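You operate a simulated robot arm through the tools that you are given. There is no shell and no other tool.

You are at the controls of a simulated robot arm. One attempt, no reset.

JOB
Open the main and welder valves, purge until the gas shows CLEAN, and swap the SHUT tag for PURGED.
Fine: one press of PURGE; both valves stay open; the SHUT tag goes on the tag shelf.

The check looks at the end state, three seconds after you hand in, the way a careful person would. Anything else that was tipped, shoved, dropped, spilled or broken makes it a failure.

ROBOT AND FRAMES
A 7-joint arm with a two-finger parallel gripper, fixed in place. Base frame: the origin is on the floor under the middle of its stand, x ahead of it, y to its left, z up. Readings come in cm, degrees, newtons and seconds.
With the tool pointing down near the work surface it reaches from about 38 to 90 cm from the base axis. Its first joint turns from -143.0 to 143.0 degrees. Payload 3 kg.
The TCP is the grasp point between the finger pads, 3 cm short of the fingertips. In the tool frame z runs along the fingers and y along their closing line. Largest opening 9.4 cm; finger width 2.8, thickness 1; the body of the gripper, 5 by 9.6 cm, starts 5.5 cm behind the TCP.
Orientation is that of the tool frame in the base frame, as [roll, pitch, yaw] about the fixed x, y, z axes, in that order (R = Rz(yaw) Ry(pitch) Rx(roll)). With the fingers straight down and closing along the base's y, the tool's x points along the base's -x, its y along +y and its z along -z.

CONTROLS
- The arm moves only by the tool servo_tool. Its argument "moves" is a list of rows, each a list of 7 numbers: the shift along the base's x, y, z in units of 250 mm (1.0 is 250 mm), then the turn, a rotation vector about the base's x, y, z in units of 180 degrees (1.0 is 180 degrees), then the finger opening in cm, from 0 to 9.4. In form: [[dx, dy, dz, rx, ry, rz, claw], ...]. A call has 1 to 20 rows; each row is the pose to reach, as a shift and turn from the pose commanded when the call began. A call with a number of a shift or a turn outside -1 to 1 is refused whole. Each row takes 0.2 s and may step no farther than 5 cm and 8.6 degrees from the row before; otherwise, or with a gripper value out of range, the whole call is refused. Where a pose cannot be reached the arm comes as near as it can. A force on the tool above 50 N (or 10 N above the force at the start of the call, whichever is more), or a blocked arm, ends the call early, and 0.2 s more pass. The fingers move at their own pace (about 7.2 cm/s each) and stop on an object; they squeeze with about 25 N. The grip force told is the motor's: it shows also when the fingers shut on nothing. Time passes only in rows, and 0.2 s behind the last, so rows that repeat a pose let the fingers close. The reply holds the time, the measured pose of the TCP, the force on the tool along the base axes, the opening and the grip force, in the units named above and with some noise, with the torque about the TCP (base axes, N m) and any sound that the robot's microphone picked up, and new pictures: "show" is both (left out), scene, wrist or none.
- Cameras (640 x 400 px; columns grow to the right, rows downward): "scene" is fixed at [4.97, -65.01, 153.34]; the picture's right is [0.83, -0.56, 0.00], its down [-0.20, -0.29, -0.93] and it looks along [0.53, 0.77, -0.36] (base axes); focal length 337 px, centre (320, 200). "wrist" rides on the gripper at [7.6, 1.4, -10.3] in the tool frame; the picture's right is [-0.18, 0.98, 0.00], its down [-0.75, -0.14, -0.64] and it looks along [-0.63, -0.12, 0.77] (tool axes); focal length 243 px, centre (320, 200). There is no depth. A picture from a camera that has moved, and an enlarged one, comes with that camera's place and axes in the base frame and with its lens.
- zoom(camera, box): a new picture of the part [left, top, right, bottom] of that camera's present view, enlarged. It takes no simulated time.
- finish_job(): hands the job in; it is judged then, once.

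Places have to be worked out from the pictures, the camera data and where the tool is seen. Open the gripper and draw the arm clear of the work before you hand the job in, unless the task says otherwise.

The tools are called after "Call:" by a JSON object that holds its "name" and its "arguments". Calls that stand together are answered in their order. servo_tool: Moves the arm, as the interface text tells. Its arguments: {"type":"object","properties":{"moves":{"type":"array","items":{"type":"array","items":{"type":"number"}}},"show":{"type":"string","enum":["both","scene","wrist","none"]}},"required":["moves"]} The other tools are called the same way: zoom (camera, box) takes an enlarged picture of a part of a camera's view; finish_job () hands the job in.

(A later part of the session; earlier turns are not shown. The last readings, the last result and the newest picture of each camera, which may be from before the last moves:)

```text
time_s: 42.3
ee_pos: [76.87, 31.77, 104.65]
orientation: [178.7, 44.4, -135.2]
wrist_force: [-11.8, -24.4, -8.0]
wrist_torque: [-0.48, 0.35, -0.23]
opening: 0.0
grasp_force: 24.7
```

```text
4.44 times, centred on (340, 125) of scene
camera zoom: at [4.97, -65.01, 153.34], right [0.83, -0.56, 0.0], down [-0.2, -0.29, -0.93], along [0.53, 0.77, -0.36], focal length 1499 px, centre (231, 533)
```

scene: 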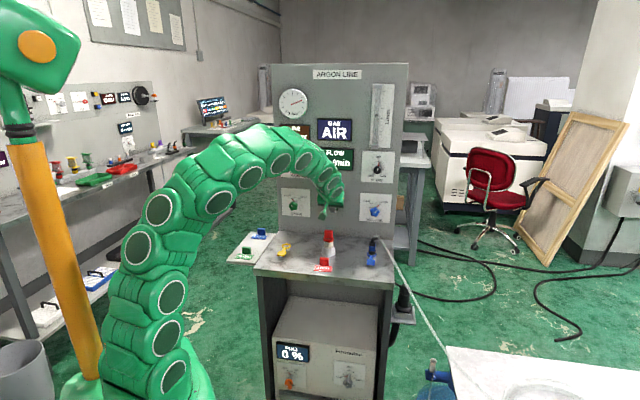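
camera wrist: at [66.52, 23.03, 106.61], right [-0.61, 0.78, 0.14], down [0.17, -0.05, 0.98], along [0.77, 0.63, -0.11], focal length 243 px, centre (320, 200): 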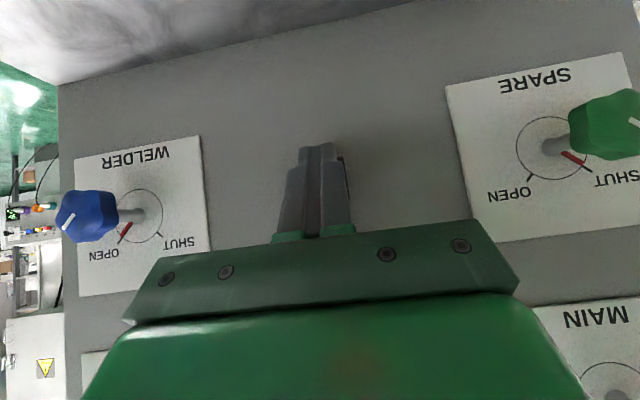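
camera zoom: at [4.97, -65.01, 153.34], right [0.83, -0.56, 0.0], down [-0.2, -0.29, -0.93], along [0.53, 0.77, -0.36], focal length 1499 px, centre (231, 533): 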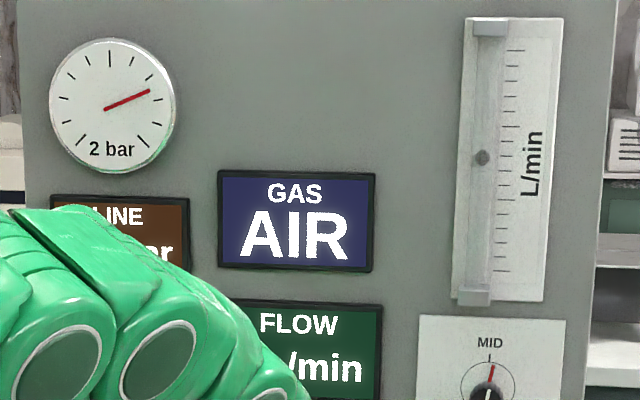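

The flow ball has risen to mid-tube, so gas is flowing and the purge is running, but GAS still shows AIR. I'll keep holding and keep watching.

Call:
{"name": "servo_tool", "arguments": {"moves": [[0, 0, 0, 0, 0, 0, 0], [0, 0, 0, 0, 0, 0, 0], [0, 0, 0, 0, 0, 0, 0], [0, 0, 0, 0, 0, 0, 0], [0, 0, 0, 0, 0, 0, 0], [0, 0, 0, 0, 0, 0, 0], [0, 0, 0, 0, 0, 0, 0], [0, 0, 0, 0, 0, 0, 0], [0, 0, 0, 0, 0, 0, 0], [0, 0, 0, 0, 0, 0, 0]], "show": "scene"}}

Call:
{"name": "zoom", "arguments": {"camera": "scene", "box": [270, 80, 410, 170]}}

```text
time_s: 44.5
ee_pos: [76.9, 31.72, 104.64]
orientation: [178.7, 44.4, -135.2]
wrist_force: [-19.3, -19.6, -6.1]
wrist_torque: [-0.36, 0.39, 0.04]
opening: 0.0
grasp_force: 25.2
```

scene: 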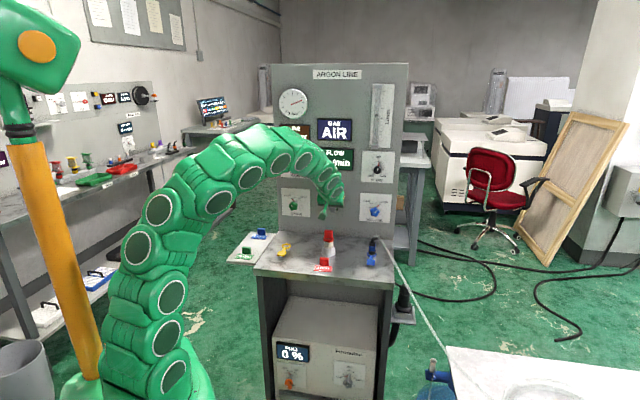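

```text
4.44 times, centred on (340, 125) of scene
camera zoom: at [4.97, -65.01, 153.34], right [0.83, -0.56, 0.0], down [-0.2, -0.29, -0.93], along [0.53, 0.77, -0.36], focal length 1499 px, centre (231, 533)
```

zoom: 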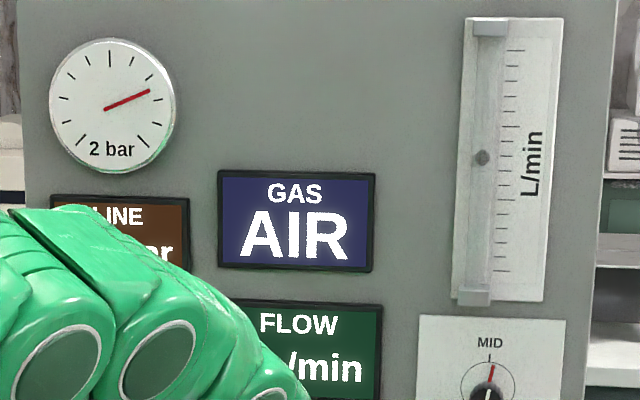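

Flow is steady and the gas isn't clean yet, so I'll hold for another 4 s.

Call:
{"name": "servo_tool", "arguments": {"moves": [[0, 0, 0, 0, 0, 0, 0], [0, 0, 0, 0, 0, 0, 0], [0, 0, 0, 0, 0, 0, 0], [0, 0, 0, 0, 0, 0, 0], [0, 0, 0, 0, 0, 0, 0], [0, 0, 0, 0, 0, 0, 0], [0, 0, 0, 0, 0, 0, 0], [0, 0, 0, 0, 0, 0, 0], [0, 0, 0, 0, 0, 0, 0], [0, 0, 0, 0, 0, 0, 0], [0, 0, 0, 0, 0, 0, 0], [0, 0, 0, 0, 0, 0, 0], [0, 0, 0, 0, 0, 0, 0], [0, 0, 0, 0, 0, 0, 0], [0, 0, 0, 0, 0, 0, 0], [0, 0, 0, 0, 0, 0, 0], [0, 0, 0, 0, 0, 0, 0], [0, 0, 0, 0, 0, 0, 0], [0, 0, 0, 0, 0, 0, 0], [0, 0, 0, 0, 0, 0, 0]], "show": "scene"}}

Call:
{"name": "zoom", "arguments": {"camera": "scene", "box": [270, 80, 410, 170]}}

```text
time_s: 48.7
ee_pos: [76.88, 31.66, 104.72]
orientation: [178.6, 44.4, -135.2]
wrist_force: [-21.9, -15.7, -0.6]
wrist_torque: [-0.2, 0.25, 0.11]
opening: 0.0
grasp_force: 25.1
```

scene: 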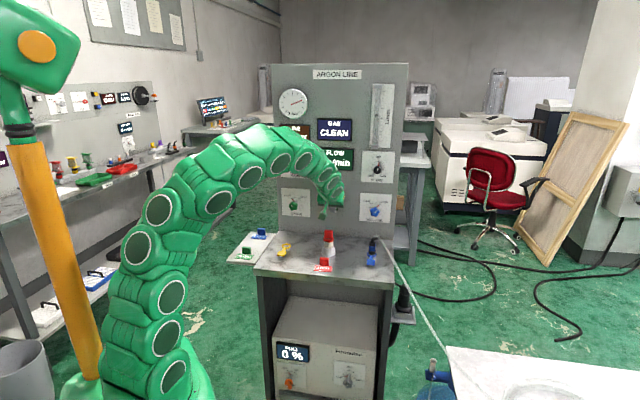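

```text
4.44 times, centred on (340, 125) of scene
camera zoom: at [4.97, -65.01, 153.34], right [0.83, -0.56, 0.0], down [-0.2, -0.29, -0.93], along [0.53, 0.77, -0.36], focal length 1499 px, centre (231, 533)
```

zoom: 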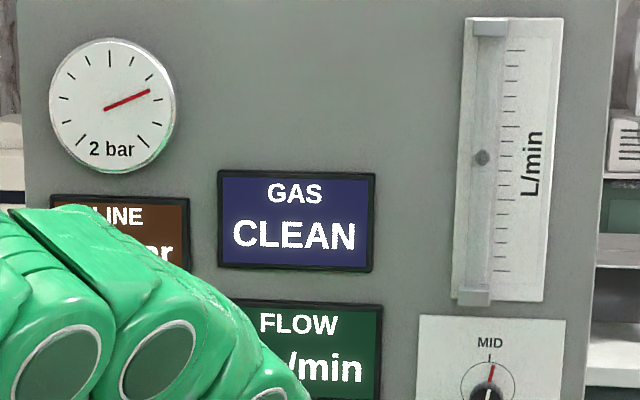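

GAS now shows CLEAN. I'll release the button in one smooth straight retreat, then rise clear of the post.

Call:
{"name": "servo_tool", "arguments": {"moves": [[-0.04, -0.04, 0, 0, 0, 0, 0], [-0.08, -0.08, 0, 0, 0, 0, 0], [-0.13, -0.13, 0.02, 0, 0, 0, 0], [-0.19, -0.19, 0.1, 0, 0, 0, 0], [-0.25, -0.25, 0.2, 0, 0, 0, 0], [-0.33, -0.33, 0.3, 0, 0, 0, 0], [-0.4, -0.4, 0.4, 0, 0, 0, 0]], "show": "both"}}

Call:
{"name": "zoom", "arguments": {"camera": "scene", "box": [270, 80, 410, 220]}}

```text
time_s: 50.3
ee_pos: [66.96, 21.7, 114.64]
orientation: [178.6, 44.4, -135.2]
wrist_force: [0.0, 0.4, -0.8]
wrist_torque: [-0.01, -0.01, -0.01]
opening: 0.0
grasp_force: 24.9
camera wrist: at [57.17, 13.63, 116.68], right [-0.61, 0.78, 0.15], down [0.17, -0.05, 0.98], along [0.77, 0.63, -0.11], focal length 243 px, centre (320, 200)
```

scene: 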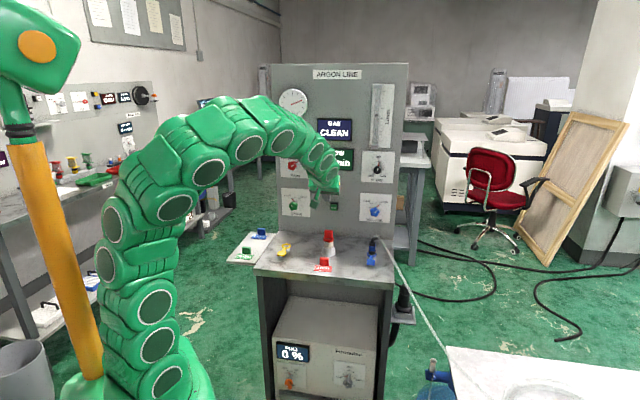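
wrist: 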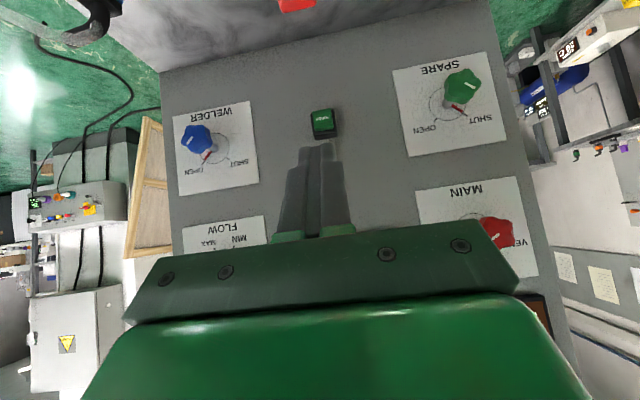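

```text
2.86 times, centred on (340, 150) of scene
camera zoom: at [4.97, -65.01, 153.34], right [0.83, -0.56, 0.0], down [-0.2, -0.29, -0.93], along [0.53, 0.77, -0.36], focal length 964 px, centre (263, 343)
```

zoom: 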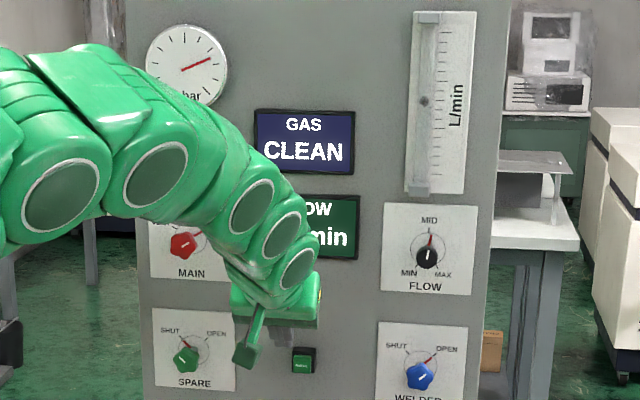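

Purge is complete: CLEAN, the ball at mid-tube, PURGE released, both valves open. Now the tags. I'll turn the tool to point straight down, hovering near the SHUT tag to look at it from above.

Call:
{"name": "servo_tool", "arguments": {"moves": [[-0.06, -0.051, 0, -0.0297, 0.0285, 0, 0], [-0.12, -0.103, 0, -0.0594, 0.057, 0, 2], [-0.18, -0.154, 0, -0.0891, 0.0855, 0, 4], [-0.24, -0.205, -0.03, -0.1188, 0.114, 0, 5], [-0.3, -0.257, -0.06, -0.1485, 0.1425, 0, 5], [-0.36, -0.308, -0.1, -0.1775, 0.1713, 0, 5], [-0.36, -0.308, -0.1, -0.1775, 0.1713, 0, 5]], "show": "both"}}

Call:
{"name": "zoom", "arguments": {"camera": "wrist", "box": [200, 0, 520, 200]}}

```text
time_s: 51.9
ee_pos: [57.88, 14.07, 112.2]
orientation: [179.4, -0.1, -134.8]
wrist_force: [0.9, -0.2, 0.6]
wrist_torque: [0.0, 0.01, -0.02]
opening: 5.02
grasp_force: 0.0
camera wrist: at [51.59, 9.59, 122.37], right [-0.57, 0.82, 0.01], down [0.64, 0.43, 0.64], along [0.52, 0.37, -0.77], focal length 243 px, centre (320, 200)
```

scene: 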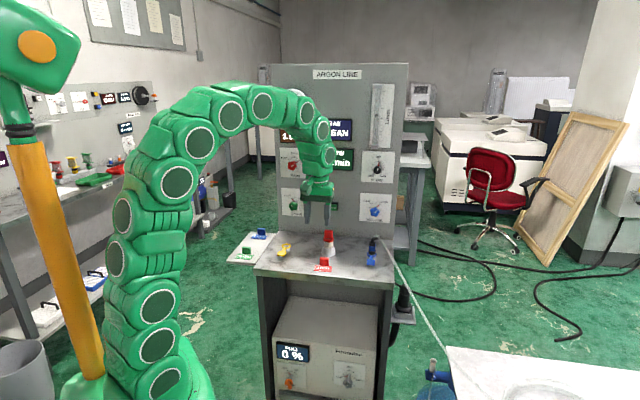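
wrist: 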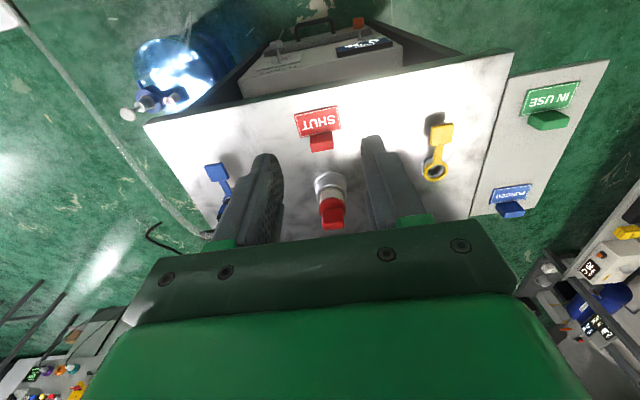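

```text
2.00 times, centred on (360, 100) of wrist
camera zoom: at [51.59, 9.59, 122.37], right [-0.57, 0.82, 0.01], down [0.64, 0.43, 0.64], along [0.52, 0.37, -0.77], focal length 485 px, centre (240, 400)
```

zoom: 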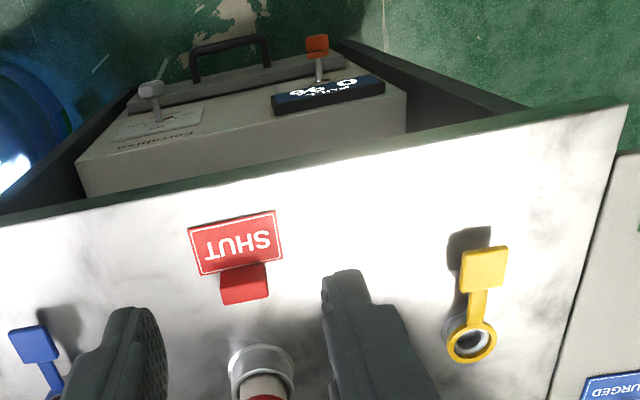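

Call:
{"name": "zoom", "arguments": {"camera": "wrist", "box": [280, 90, 360, 160]}}

Call:
{"name": "zoom", "arguments": {"camera": "wrist", "box": [470, 60, 610, 230]}}

Call:
{"name": "zoom", "arguments": {"camera": "scene", "box": [305, 245, 345, 280]}}

Call:
{"name": "zoom", "arguments": {"camera": "scene", "box": [225, 225, 285, 270]}}

```text
5.71 times, centred on (320, 125) of wrist
camera zoom: at [51.59, 9.59, 122.37], right [-0.57, 0.82, 0.01], down [0.64, 0.43, 0.64], along [0.52, 0.37, -0.77], focal length 1386 px, centre (320, 629)
```

zoom: 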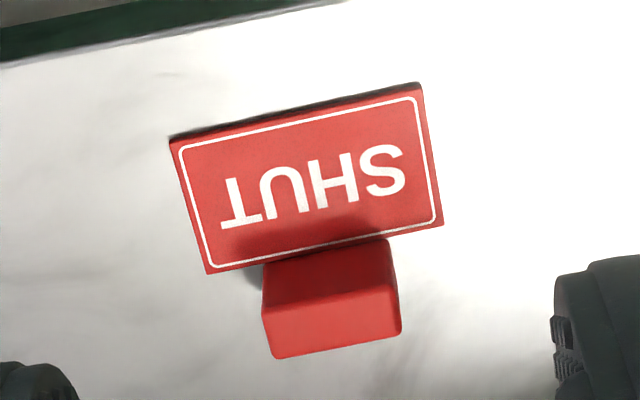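

```text
2.35 times, centred on (540, 145) of wrist
camera zoom: at [51.59, 9.59, 122.37], right [-0.57, 0.82, 0.01], down [0.64, 0.43, 0.64], along [0.52, 0.37, -0.77], focal length 571 px, centre (-198, 329)
```

zoom: 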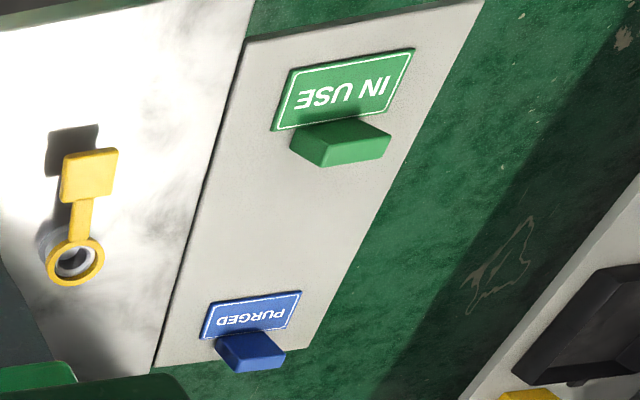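

```text
11.43 times, centred on (325, 262) of scene
camera zoom: at [4.97, -65.01, 153.34], right [0.83, -0.56, 0.0], down [-0.2, -0.29, -0.93], along [0.53, 0.77, -0.36], focal length 3854 px, centre (263, -514)
```

zoom: 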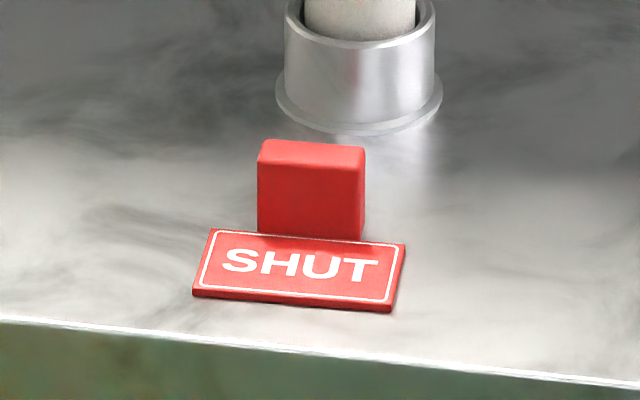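

```text
8.89 times, centred on (255, 248) of scene
camera zoom: at [4.97, -65.01, 153.34], right [0.83, -0.56, 0.0], down [-0.2, -0.29, -0.93], along [0.53, 0.77, -0.36], focal length 2998 px, centre (898, -222)
```

zoom: 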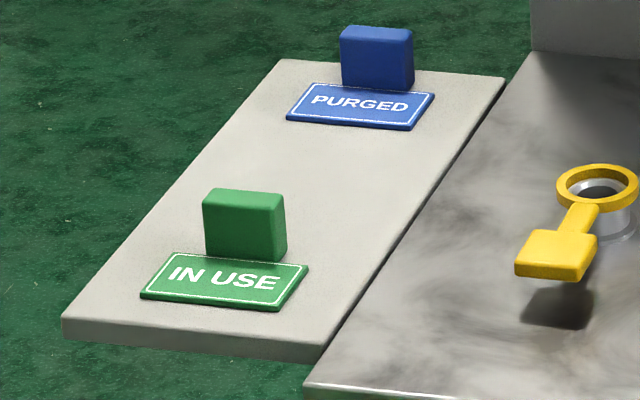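

Each tag is a flat plate, about 6 x 3.5 cm, with an upright block at the back edge. I place the SHUT block top at about [64.0, 18.9, 92.4], roughly 3.1 cm wide. I'll move above it at z = 101 and check.

Call:
{"name": "servo_tool", "arguments": {"moves": [[0.06, 0.048, -0.1, -0.0006, -0.0006, 0, 5], [0.12, 0.096, -0.2, -0.0012, -0.0012, 0, 5], [0.18, 0.145, -0.3, -0.0018, -0.0018, 0, 5], [0.245, 0.193, -0.4, -0.0024, -0.0024, 0, 5], [0.245, 0.193, -0.448, -0.0024, -0.0024, 0, 5], [0.245, 0.193, -0.448, -0.0024, -0.0024, 0, 5]], "show": "both"}}

Call:
{"name": "zoom", "arguments": {"camera": "wrist", "box": [220, 50, 430, 240]}}

Call:
{"name": "zoom", "arguments": {"camera": "scene", "box": [280, 200, 370, 280]}}

```text
time_s: 53.3
ee_pos: [63.94, 18.8, 100.87]
orientation: [-180.0, 0.1, -134.8]
wrist_force: [0.0, -0.1, -0.4]
wrist_torque: [0.03, 0.01, -0.01]
opening: 5.0
grasp_force: 0.0
camera wrist: at [57.53, 14.42, 111.15], right [-0.57, 0.82, 0.0], down [0.63, 0.44, 0.64], along [0.53, 0.36, -0.77], focal length 243 px, centre (320, 200)
```

scene: 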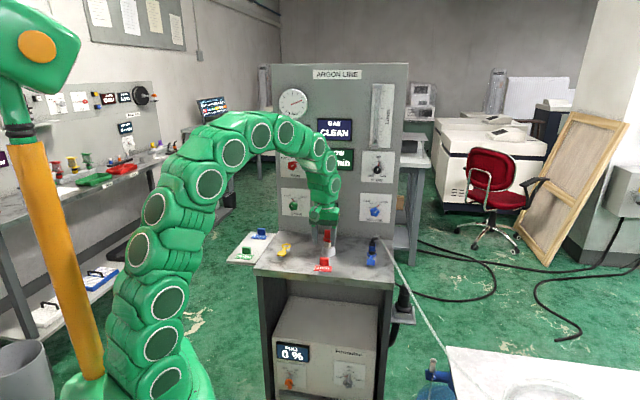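
wrist: 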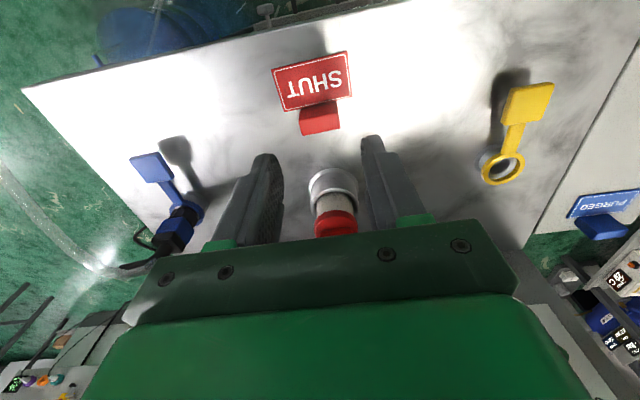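

```text
2.11 times, centred on (325, 145) of wrist
camera zoom: at [57.53, 14.42, 111.15], right [-0.57, 0.82, 0.0], down [0.63, 0.44, 0.64], along [0.53, 0.36, -0.77], focal length 511 px, centre (310, 316)
```

zoom: 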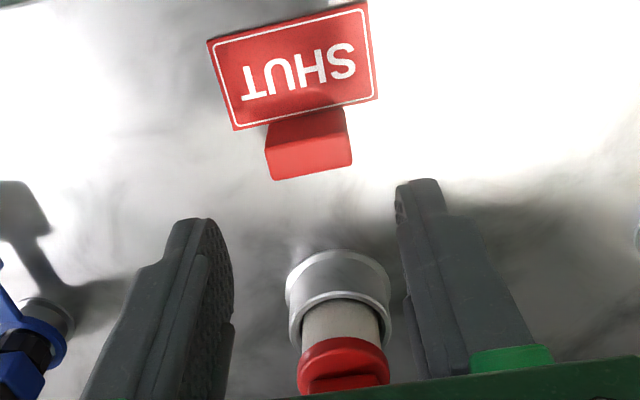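

```text
5.00 times, centred on (325, 240) of scene
camera zoom: at [4.97, -65.01, 153.34], right [0.83, -0.56, 0.0], down [-0.2, -0.29, -0.93], along [0.53, 0.77, -0.36], focal length 1686 px, centre (295, 0)
```

zoom: 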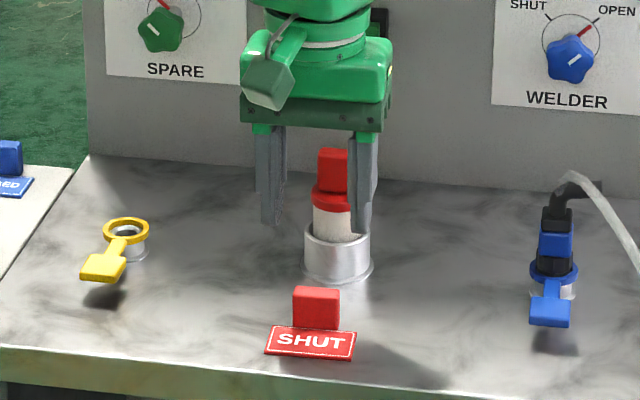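

The block is centred under the gripper, with its top at about z = 92.65. I'll descend to TCP z = 93.9, with the tips at about 90.9, just above the plate.

Call:
{"name": "servo_tool", "arguments": {"moves": [[0, 0, -0.08, 0, 0, 0, 5], [0.001, 0, -0.16, 0, 0, 0, 5], [0.002, 0, -0.22, 0, 0, 0, 5], [0.002, 0, -0.26, 0, 0, 0, 5], [0.002, 0, -0.278, 0, 0, 0, 5], [0.002, 0, -0.278, 0, 0, 0, 5]], "show": "both"}}

Call:
{"name": "zoom", "arguments": {"camera": "wrist", "box": [220, 50, 430, 240]}}

Call:
{"name": "zoom", "arguments": {"camera": "scene", "box": [290, 220, 360, 280]}}

```text
time_s: 54.7
ee_pos: [63.83, 18.77, 93.99]
orientation: [-179.9, 0.0, -134.7]
wrist_force: [-0.1, 0.2, 0.5]
wrist_torque: [-0.02, -0.02, -0.02]
opening: 5.0
grasp_force: 0.0
camera wrist: at [57.59, 14.39, 104.23], right [-0.57, 0.82, 0.0], down [0.63, 0.44, 0.64], along [0.53, 0.36, -0.77], focal length 243 px, centre (320, 200)
```

scene: 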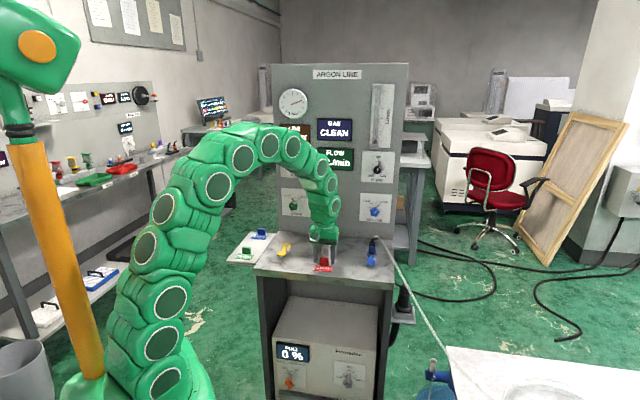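
wrist: 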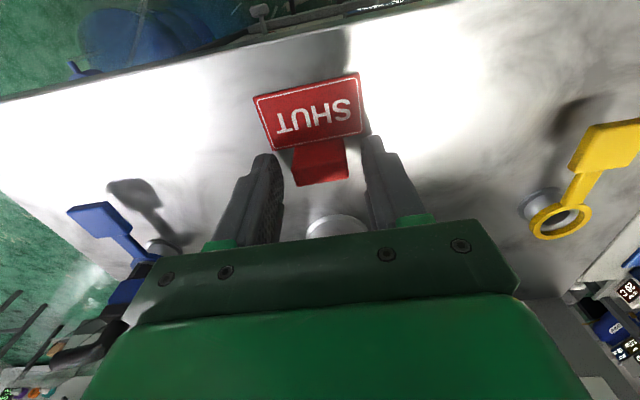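

```text
2.11 times, centred on (325, 145) of wrist
camera zoom: at [57.59, 14.39, 104.23], right [-0.57, 0.82, 0.0], down [0.63, 0.44, 0.64], along [0.53, 0.36, -0.77], focal length 511 px, centre (310, 316)
```

zoom: 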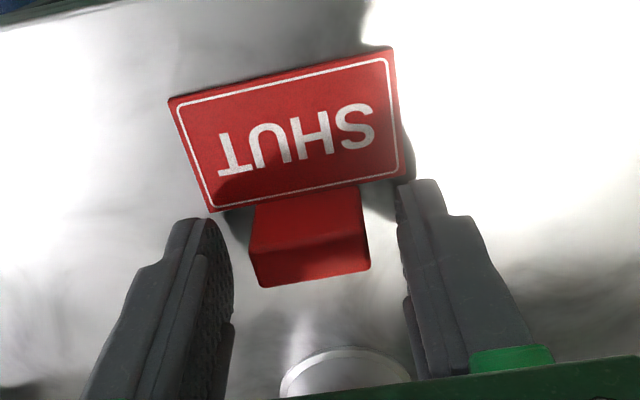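

```text
6.67 times, centred on (325, 250) of scene
camera zoom: at [4.97, -65.01, 153.34], right [0.83, -0.56, 0.0], down [-0.2, -0.29, -0.93], along [0.53, 0.77, -0.36], focal length 2248 px, centre (287, -133)
```

zoom: 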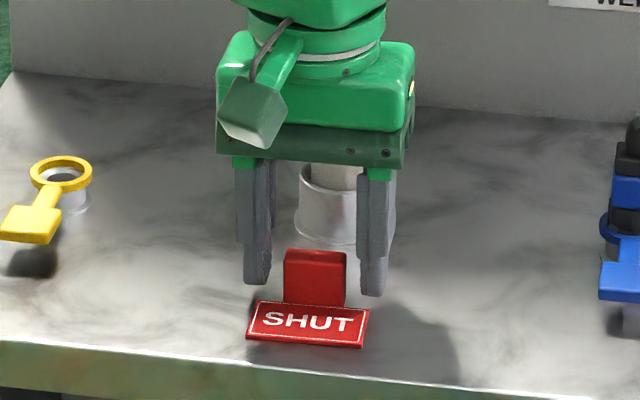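

The block is between the pads with clearance all around. I'll lower another 0.3 cm for more engagement and close.

Call:
{"name": "servo_tool", "arguments": {"moves": [[0.002, 0.001, -0.012, 0, 0, 0, 5], [0.002, 0.001, -0.012, 0, 0, 0, 4], [0.002, 0.001, -0.012, 0, 0, 0, 2.5], [0.002, 0.001, -0.012, 0, 0, 0, 2], [0.002, 0.001, -0.012, 0, 0, 0, 2]], "show": "wrist"}}

Call:
{"name": "zoom", "arguments": {"camera": "wrist", "box": [220, 50, 430, 240]}}

```text
time_s: 55.9
ee_pos: [64.13, 18.87, 93.66]
orientation: [-179.9, 0.0, -134.8]
wrist_force: [0.1, 0.8, 0.4]
wrist_torque: [-0.01, -0.01, 0.02]
opening: 2.97
grasp_force: 25.3
camera wrist: at [57.67, 14.4, 103.95], right [-0.57, 0.82, 0.0], down [0.63, 0.44, 0.64], along [0.53, 0.36, -0.77], focal length 243 px, centre (320, 200)
```

wrist: 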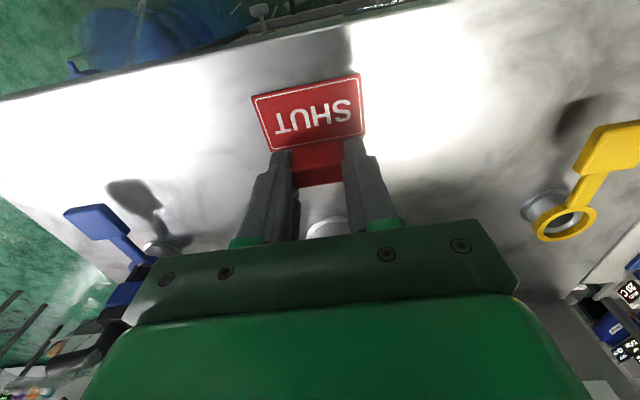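

```text
2.11 times, centred on (325, 145) of wrist
camera zoom: at [57.67, 14.4, 103.95], right [-0.57, 0.82, 0.0], down [0.63, 0.44, 0.64], along [0.53, 0.36, -0.77], focal length 511 px, centre (310, 316)
```

zoom: 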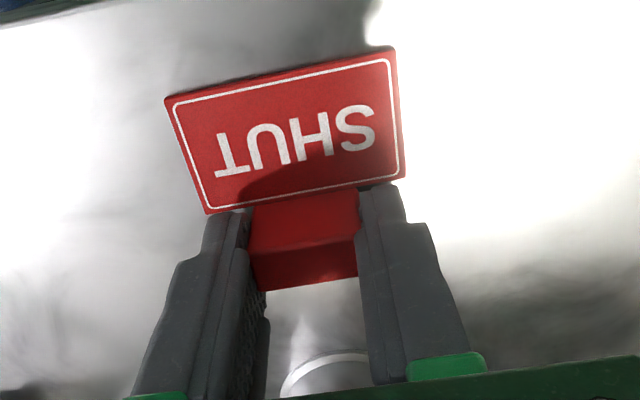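

Gripped at 2.97 cm. I'll lift straight up and check that the tag comes with it.

Call:
{"name": "servo_tool", "arguments": {"moves": [[0, 0, 0.02, 0, 0, 0, 2], [0, 0, 0.06, 0, 0, 0, 2], [0, 0, 0.14, 0, 0, 0, 2], [0, 0, 0.24, 0, 0, 0, 2], [0, 0, 0.35, 0, 0, 0, 2], [0, 0, 0.48, 0, 0, 0, 2], [0, 0, 0.56, 0, 0, 0, 2]], "show": "both"}}

```text
time_s: 57.5
ee_pos: [63.86, 18.79, 107.63]
orientation: [-180.0, 0.1, -134.9]
wrist_force: [0.6, -0.2, -0.2]
wrist_torque: [0.03, -0.02, 0.01]
opening: 2.99
grasp_force: 25.1
camera wrist: at [57.68, 14.5, 117.94], right [-0.57, 0.82, 0.0], down [0.63, 0.44, 0.64], along [0.53, 0.36, -0.77], focal length 243 px, centre (320, 200)
```

scene: 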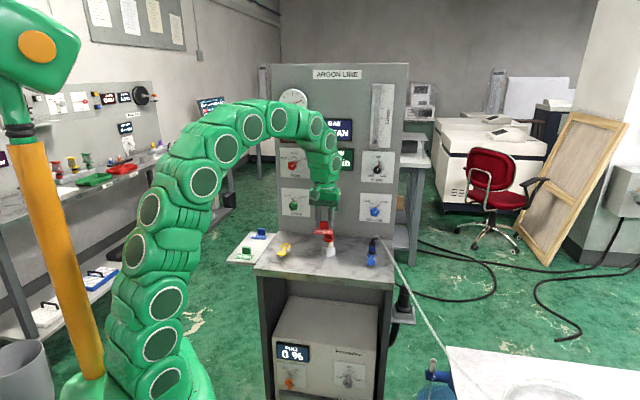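
wrist: 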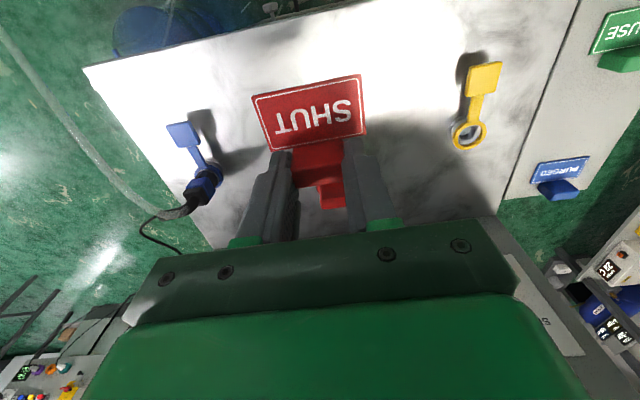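

The tag is held level. I'll carry it left toward the tag shelf at a safe height, in two calls.

Call:
{"name": "servo_tool", "arguments": {"moves": [[-0.04, 0.08, 0, 0, 0, 0, 2], [-0.1, 0.2, 0, 0, 0, 0, 2], [-0.16, 0.32, 0, 0, 0, 0, 2], [-0.22, 0.44, 0, 0, 0, 0, 2], [-0.28, 0.56, 0, 0, 0, 0, 2], [-0.34, 0.68, 0, 0, 0, 0, 2], [-0.38, 0.76, 0, 0, 0, 0, 2], [-0.38, 0.76, 0, 0, 0, 0, 2]], "show": "both"}}

Call:
{"name": "zoom", "arguments": {"camera": "scene", "box": [220, 200, 350, 290]}}

```text
time_s: 59.3
ee_pos: [54.58, 37.68, 107.67]
orientation: [-179.9, 0.2, -134.8]
wrist_force: [-0.6, 0.3, -0.5]
wrist_torque: [0.04, -0.01, 0.02]
opening: 3.02
grasp_force: 25.1
camera wrist: at [48.28, 33.32, 117.89], right [-0.57, 0.82, 0.0], down [0.63, 0.44, 0.64], along [0.53, 0.36, -0.77], focal length 243 px, centre (320, 200)
```

scene: 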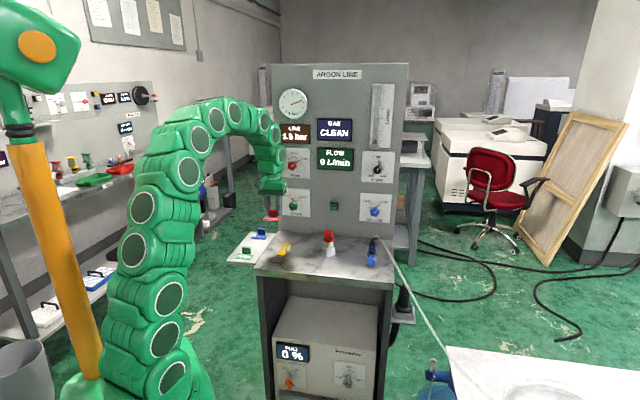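
wrist: 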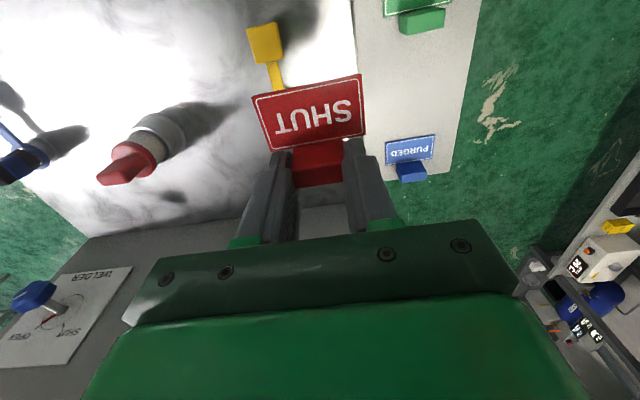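

```text
4.44 times, centred on (285, 245) of scene
camera zoom: at [4.97, -65.01, 153.34], right [0.83, -0.56, 0.0], down [-0.2, -0.29, -0.93], along [0.53, 0.77, -0.36], focal length 1499 px, centre (476, 0)
```

zoom: 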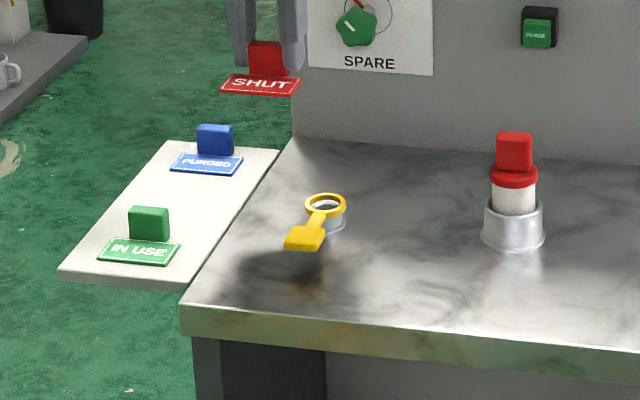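

FLOW is back to 0 with GAS still CLEAN and LINE at 1.5 bar, so the purge finished on its own. On the shelf, IN USE and PURGED leave an 11 cm gap. I'll put SHUT in the middle of it, with the TCP at about [50.1, 47.0].

Call:
{"name": "servo_tool", "arguments": {"moves": [[-0.045, 0.093, 0, 0, 0, 0, 2], [-0.09, 0.186, -0.05, 0, 0, 0, 2], [-0.135, 0.28, -0.12, 0, 0, 0, 2], [-0.178, 0.373, -0.2, 0, 0, 0, 2], [-0.178, 0.373, -0.3, 0, 0, 0, 2], [-0.178, 0.373, -0.3, 0, 0, 0, 2]], "show": "both"}}

Call:
{"name": "zoom", "arguments": {"camera": "scene", "box": [220, 200, 310, 270]}}

Call:
{"name": "zoom", "arguments": {"camera": "wrist", "box": [200, 0, 440, 200]}}

```text
time_s: 60.7
ee_pos: [50.19, 47.04, 100.16]
orientation: [-179.9, 0.1, -134.8]
wrist_force: [-0.2, 0.0, -1.0]
wrist_torque: [0.0, 0.03, 0.01]
opening: 3.01
grasp_force: 25.5
camera wrist: at [43.84, 42.72, 110.49], right [-0.57, 0.82, 0.0], down [0.63, 0.44, 0.64], along [0.53, 0.36, -0.77], focal length 243 px, centre (320, 200)
```

scene: 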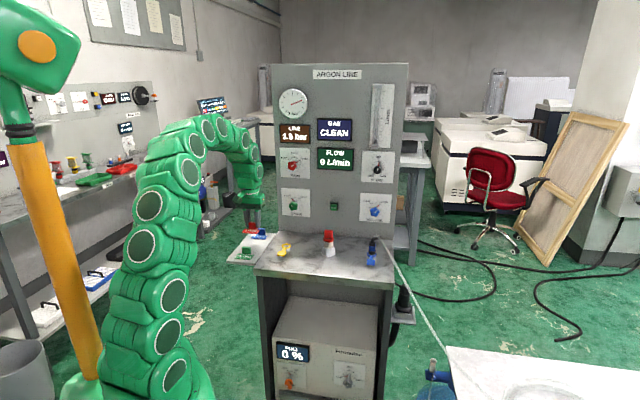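
wrist: 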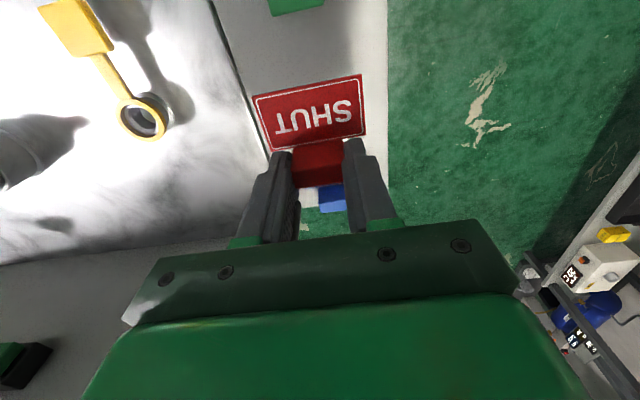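

```text
5.71 times, centred on (265, 235) of scene
camera zoom: at [4.97, -65.01, 153.34], right [0.83, -0.56, 0.0], down [-0.2, -0.29, -0.93], along [0.53, 0.77, -0.36], focal length 1927 px, centre (634, 0)
```

zoom: 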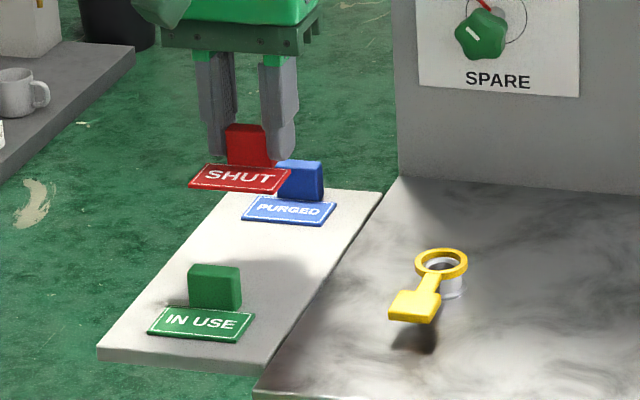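

```text
2.00 times, centred on (320, 100) of wrist
camera zoom: at [43.84, 42.72, 110.49], right [-0.57, 0.82, 0.0], down [0.63, 0.44, 0.64], along [0.53, 0.36, -0.77], focal length 485 px, centre (320, 400)
```

zoom: 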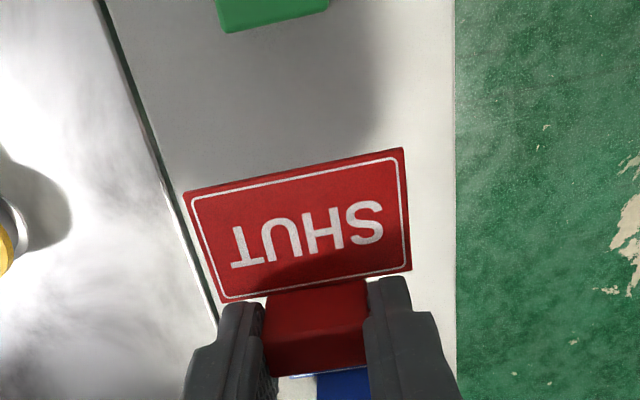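

The tag is over the gap on the shelf, centred laterally. I'll descend to just above the expected contact height and check.

Call:
{"name": "servo_tool", "arguments": {"moves": [[0, 0, -0.06, 0, 0, 0, 2], [0, 0, -0.12, 0, 0, 0, 2], [0, 0, -0.17, 0, 0, 0, 2], [0, 0, -0.21, 0, 0, 0, 2], [0, 0, -0.23, 0, 0, 0, 2], [0, 0, -0.23, 0, 0, 0, 2]], "show": "both"}}

Call:
{"name": "zoom", "arguments": {"camera": "scene", "box": [220, 210, 290, 270]}}

Call:
{"name": "zoom", "arguments": {"camera": "wrist", "box": [200, 0, 440, 200]}}

```text
time_s: 62.1
ee_pos: [50.1, 47.26, 94.38]
orientation: [-179.9, 0.0, -134.7]
wrist_force: [0.0, -0.2, -0.1]
wrist_torque: [0.01, -0.02, 0.02]
opening: 3.0
grasp_force: 24.5
camera wrist: at [43.76, 42.82, 104.7], right [-0.57, 0.82, 0.0], down [0.63, 0.44, 0.64], along [0.53, 0.36, -0.77], focal length 243 px, centre (320, 200)
```

scene: 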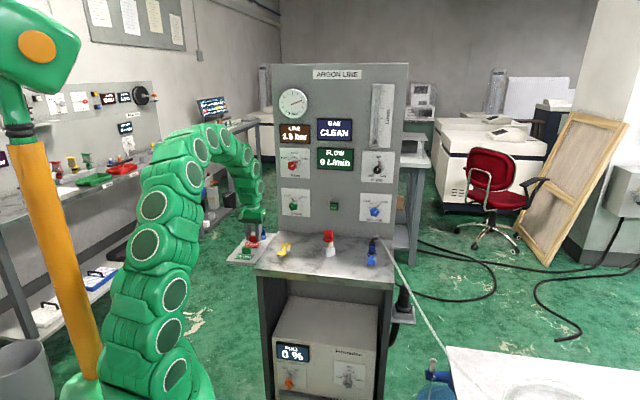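
wrist: 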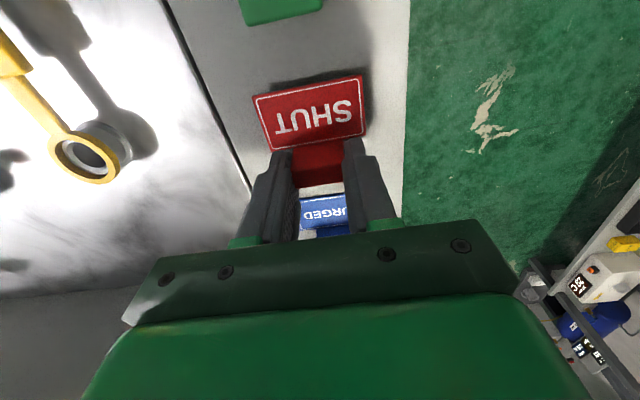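

```text
6.67 times, centred on (255, 240) of scene
camera zoom: at [4.97, -65.01, 153.34], right [0.83, -0.56, 0.0], down [-0.2, -0.29, -0.93], along [0.53, 0.77, -0.36], focal length 2248 px, centre (753, -67)
```

zoom: 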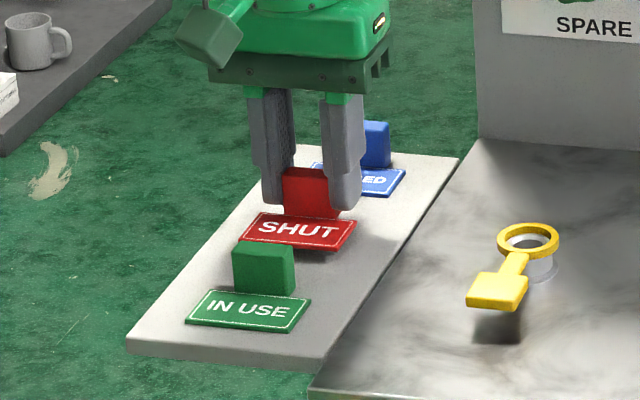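

```text
2.00 times, centred on (320, 100) of wrist
camera zoom: at [43.76, 42.82, 104.7], right [-0.57, 0.82, 0.0], down [0.63, 0.44, 0.64], along [0.53, 0.36, -0.77], focal length 485 px, centre (320, 400)
```

zoom: 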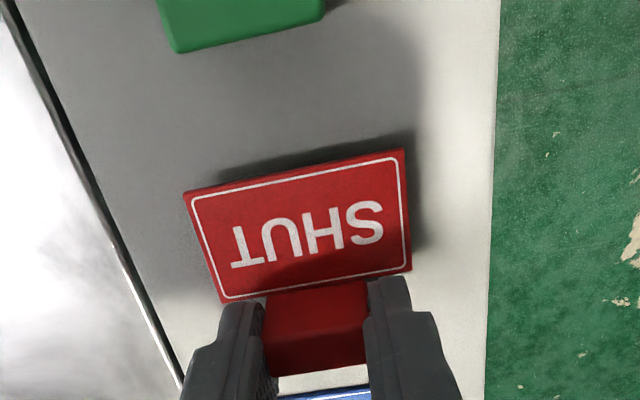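

A small gap and shadow are still visible under the tag. I'll lower in fine steps and watch the force.

Call:
{"name": "servo_tool", "arguments": {"moves": [[0, 0, -0.006, 0, 0, 0, 2], [0, 0, -0.012, 0, 0, 0, 2], [0, 0, -0.018, 0, 0, 0, 2], [0, 0, -0.022, 0, 0, 0, 2], [0, 0, -0.026, 0, 0, 0, 2], [0, 0, -0.026, 0, 0, 0, 2]], "show": "wrist"}}

Call:
{"name": "zoom", "arguments": {"camera": "scene", "box": [235, 225, 275, 260]}}

```text
time_s: 63.5
ee_pos: [50.19, 47.11, 93.72]
orientation: [-179.9, 0.1, -134.8]
wrist_force: [-0.4, 0.6, 0.3]
wrist_torque: [-0.01, 0.0, 0.01]
opening: 3.01
grasp_force: 24.7
camera wrist: at [43.79, 42.79, 104.06], right [-0.57, 0.82, 0.0], down [0.63, 0.44, 0.64], along [0.53, 0.36, -0.77], focal length 243 px, centre (320, 200)
```

wrist: 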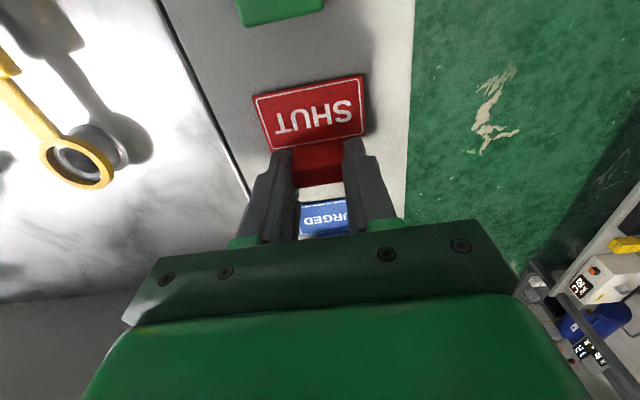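

```text
11.43 times, centred on (255, 242) of scene
camera zoom: at [4.97, -65.01, 153.34], right [0.83, -0.56, 0.0], down [-0.2, -0.29, -0.93], along [0.53, 0.77, -0.36], focal length 3854 px, centre (1063, -286)
```

zoom: 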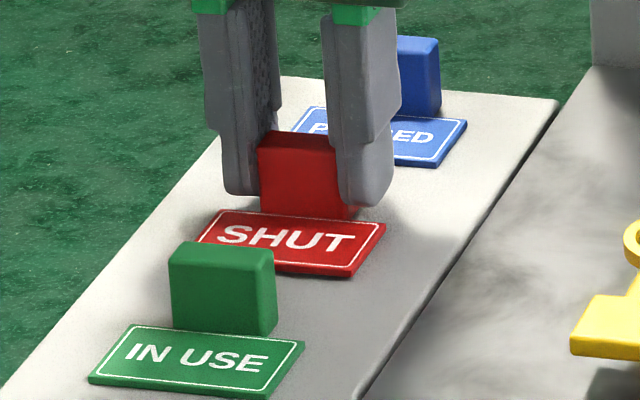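

Still no contact force at z = 93.7. I'll go on down in 1 mm steps.

Call:
{"name": "servo_tool", "arguments": {"moves": [[0, 0, -0.004, 0, 0, 0, 2], [0, 0, -0.008, 0, 0, 0, 2], [0, 0, -0.008, 0, 0, 0, 2]], "show": "none"}}

```text
time_s: 64.3
ee_pos: [50.08, 47.16, 93.58]
orientation: [-179.9, 0.1, -134.7]
wrist_force: [-0.3, -0.5, 13.5]
wrist_torque: [-0.03, 0.14, 0.03]
opening: 3.01
grasp_force: 25.3
```

Contact at z = 93.58 with 13 N upward, so the tag is on the shelf, level with the bench. I'll release gently and rise straight up.

Call:
{"name": "servo_tool", "arguments": {"moves": [[0, 0, 0.003, 0, 0, 0, 2.8], [0, 0, 0.003, 0, 0, 0, 4], [0, 0, 0.003, 0, 0, 0, 5], [0, 0, 0.003, 0, 0, 0, 5], [0, 0, 0.05, 0, 0, 0, 5], [0, 0, 0.12, 0, 0, 0, 5], [0, 0, 0.2, 0, 0, 0, 5], [0, 0, 0.28, 0, 0, 0, 5]], "show": "both"}}

Call:
{"name": "zoom", "arguments": {"camera": "scene", "box": [220, 210, 300, 270]}}

Call:
{"name": "zoom", "arguments": {"camera": "wrist", "box": [220, 0, 460, 240]}}

```text
time_s: 66.1
ee_pos: [50.09, 47.14, 100.56]
orientation: [-179.9, 0.1, -134.7]
wrist_force: [-1.3, 0.4, -0.2]
wrist_torque: [0.03, 0.01, -0.05]
opening: 4.97
grasp_force: 0.1
camera wrist: at [43.76, 42.79, 110.84], right [-0.57, 0.82, 0.0], down [0.63, 0.44, 0.64], along [0.53, 0.36, -0.77], focal length 243 px, centre (320, 200)
```

scene: 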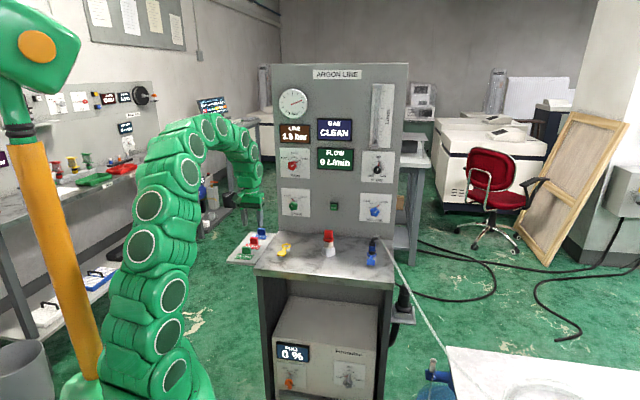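
wrist: 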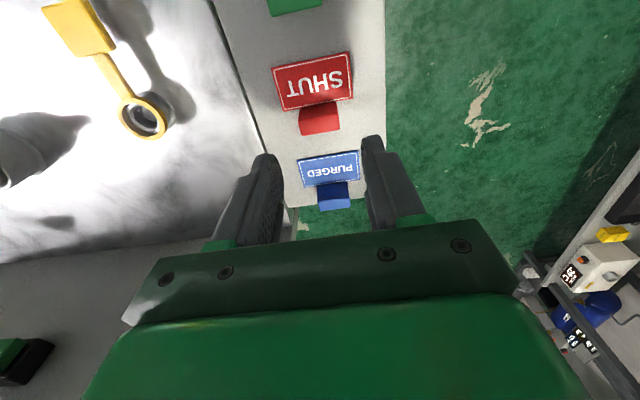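

```text
6.67 times, centred on (260, 240) of scene
camera zoom: at [4.97, -65.01, 153.34], right [0.83, -0.56, 0.0], down [-0.2, -0.29, -0.93], along [0.53, 0.77, -0.36], focal length 2248 px, centre (720, -67)
```

zoom: 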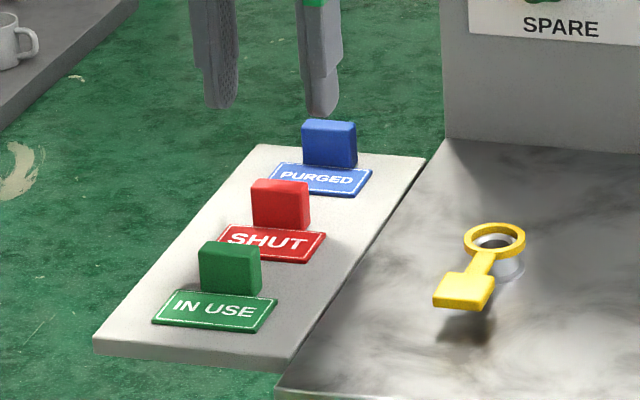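

```text
1.67 times, centred on (340, 120) of wrist
camera zoom: at [43.76, 42.79, 110.84], right [-0.57, 0.82, 0.0], down [0.63, 0.44, 0.64], along [0.53, 0.36, -0.77], focal length 404 px, centre (287, 333)
```

zoom: 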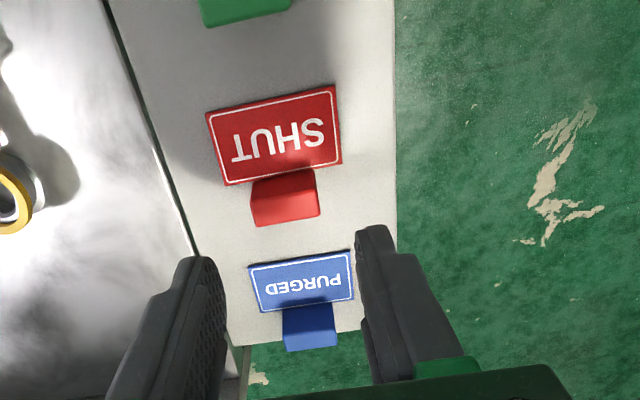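

SHUT sits flat on the shelf between the other tags. I put the PURGED block at about [55.9, 52.8], and the same method gave SHUT's known spot exactly. I'll move above PURGED.

Call:
{"name": "servo_tool", "arguments": {"moves": [[0.06, 0.058, 0.01, 0, 0, 0, 5], [0.12, 0.116, 0.01, 0, 0, 0, 5], [0.18, 0.174, 0.01, 0, 0, 0, 5], [0.232, 0.226, 0, 0, 0, 0, 5], [0.232, 0.226, 0, 0, 0, 0, 5]], "show": "both"}}

Call:
{"name": "zoom", "arguments": {"camera": "wrist", "box": [220, 50, 430, 240]}}

Call:
{"name": "zoom", "arguments": {"camera": "scene", "box": [210, 140, 310, 270]}}

```text
time_s: 67.3
ee_pos: [55.91, 52.9, 100.57]
orientation: [-179.9, 0.1, -134.8]
wrist_force: [0.0, -0.3, -0.6]
wrist_torque: [-0.01, -0.01, -0.01]
opening: 4.99
grasp_force: 0.1
camera wrist: at [49.54, 48.48, 110.84], right [-0.57, 0.82, 0.0], down [0.63, 0.44, 0.64], along [0.53, 0.36, -0.77], focal length 243 px, centre (320, 200)
```

scene: 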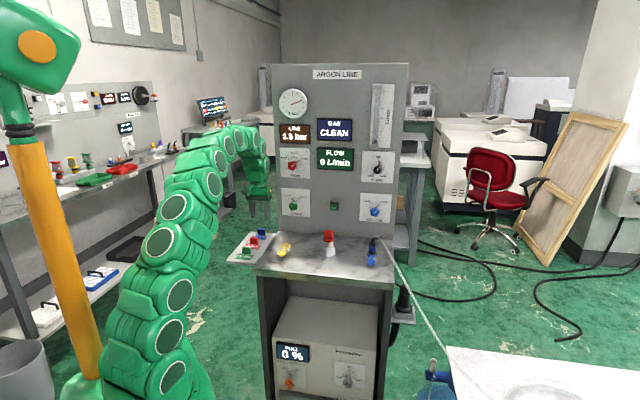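
wrist: 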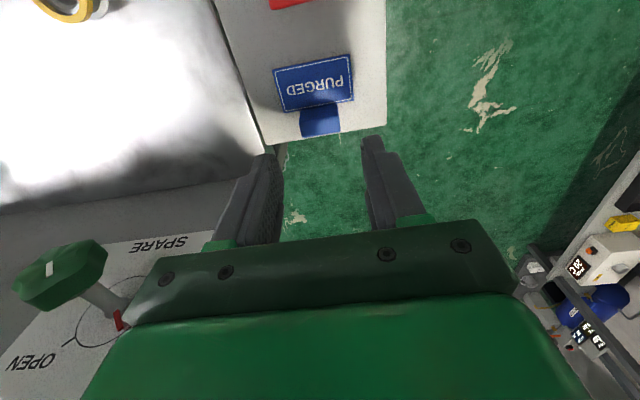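

```text
2.11 times, centred on (325, 145) of wrist
camera zoom: at [49.54, 48.48, 110.84], right [-0.57, 0.82, 0.0], down [0.63, 0.44, 0.64], along [0.53, 0.36, -0.77], focal length 511 px, centre (310, 316)
```

zoom: 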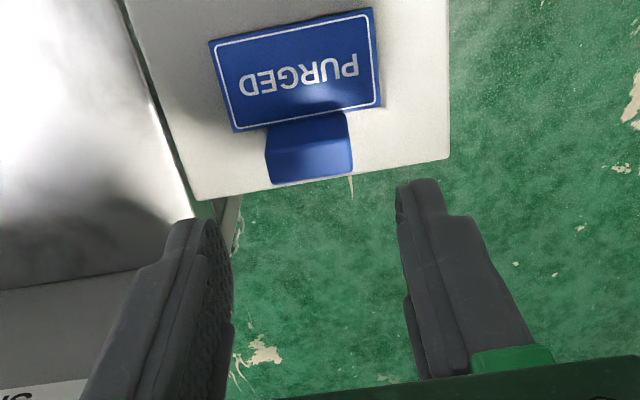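

```text
3.08 times, centred on (260, 205) of scene
camera zoom: at [4.97, -65.01, 153.34], right [0.83, -0.56, 0.0], down [-0.2, -0.29, -0.93], along [0.53, 0.77, -0.36], focal length 1038 px, centre (505, 185)
```

zoom: 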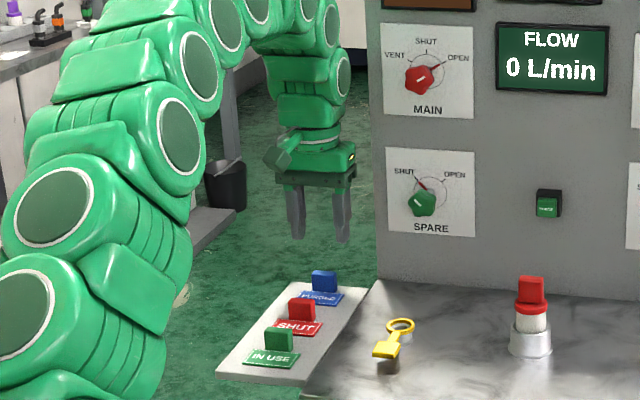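

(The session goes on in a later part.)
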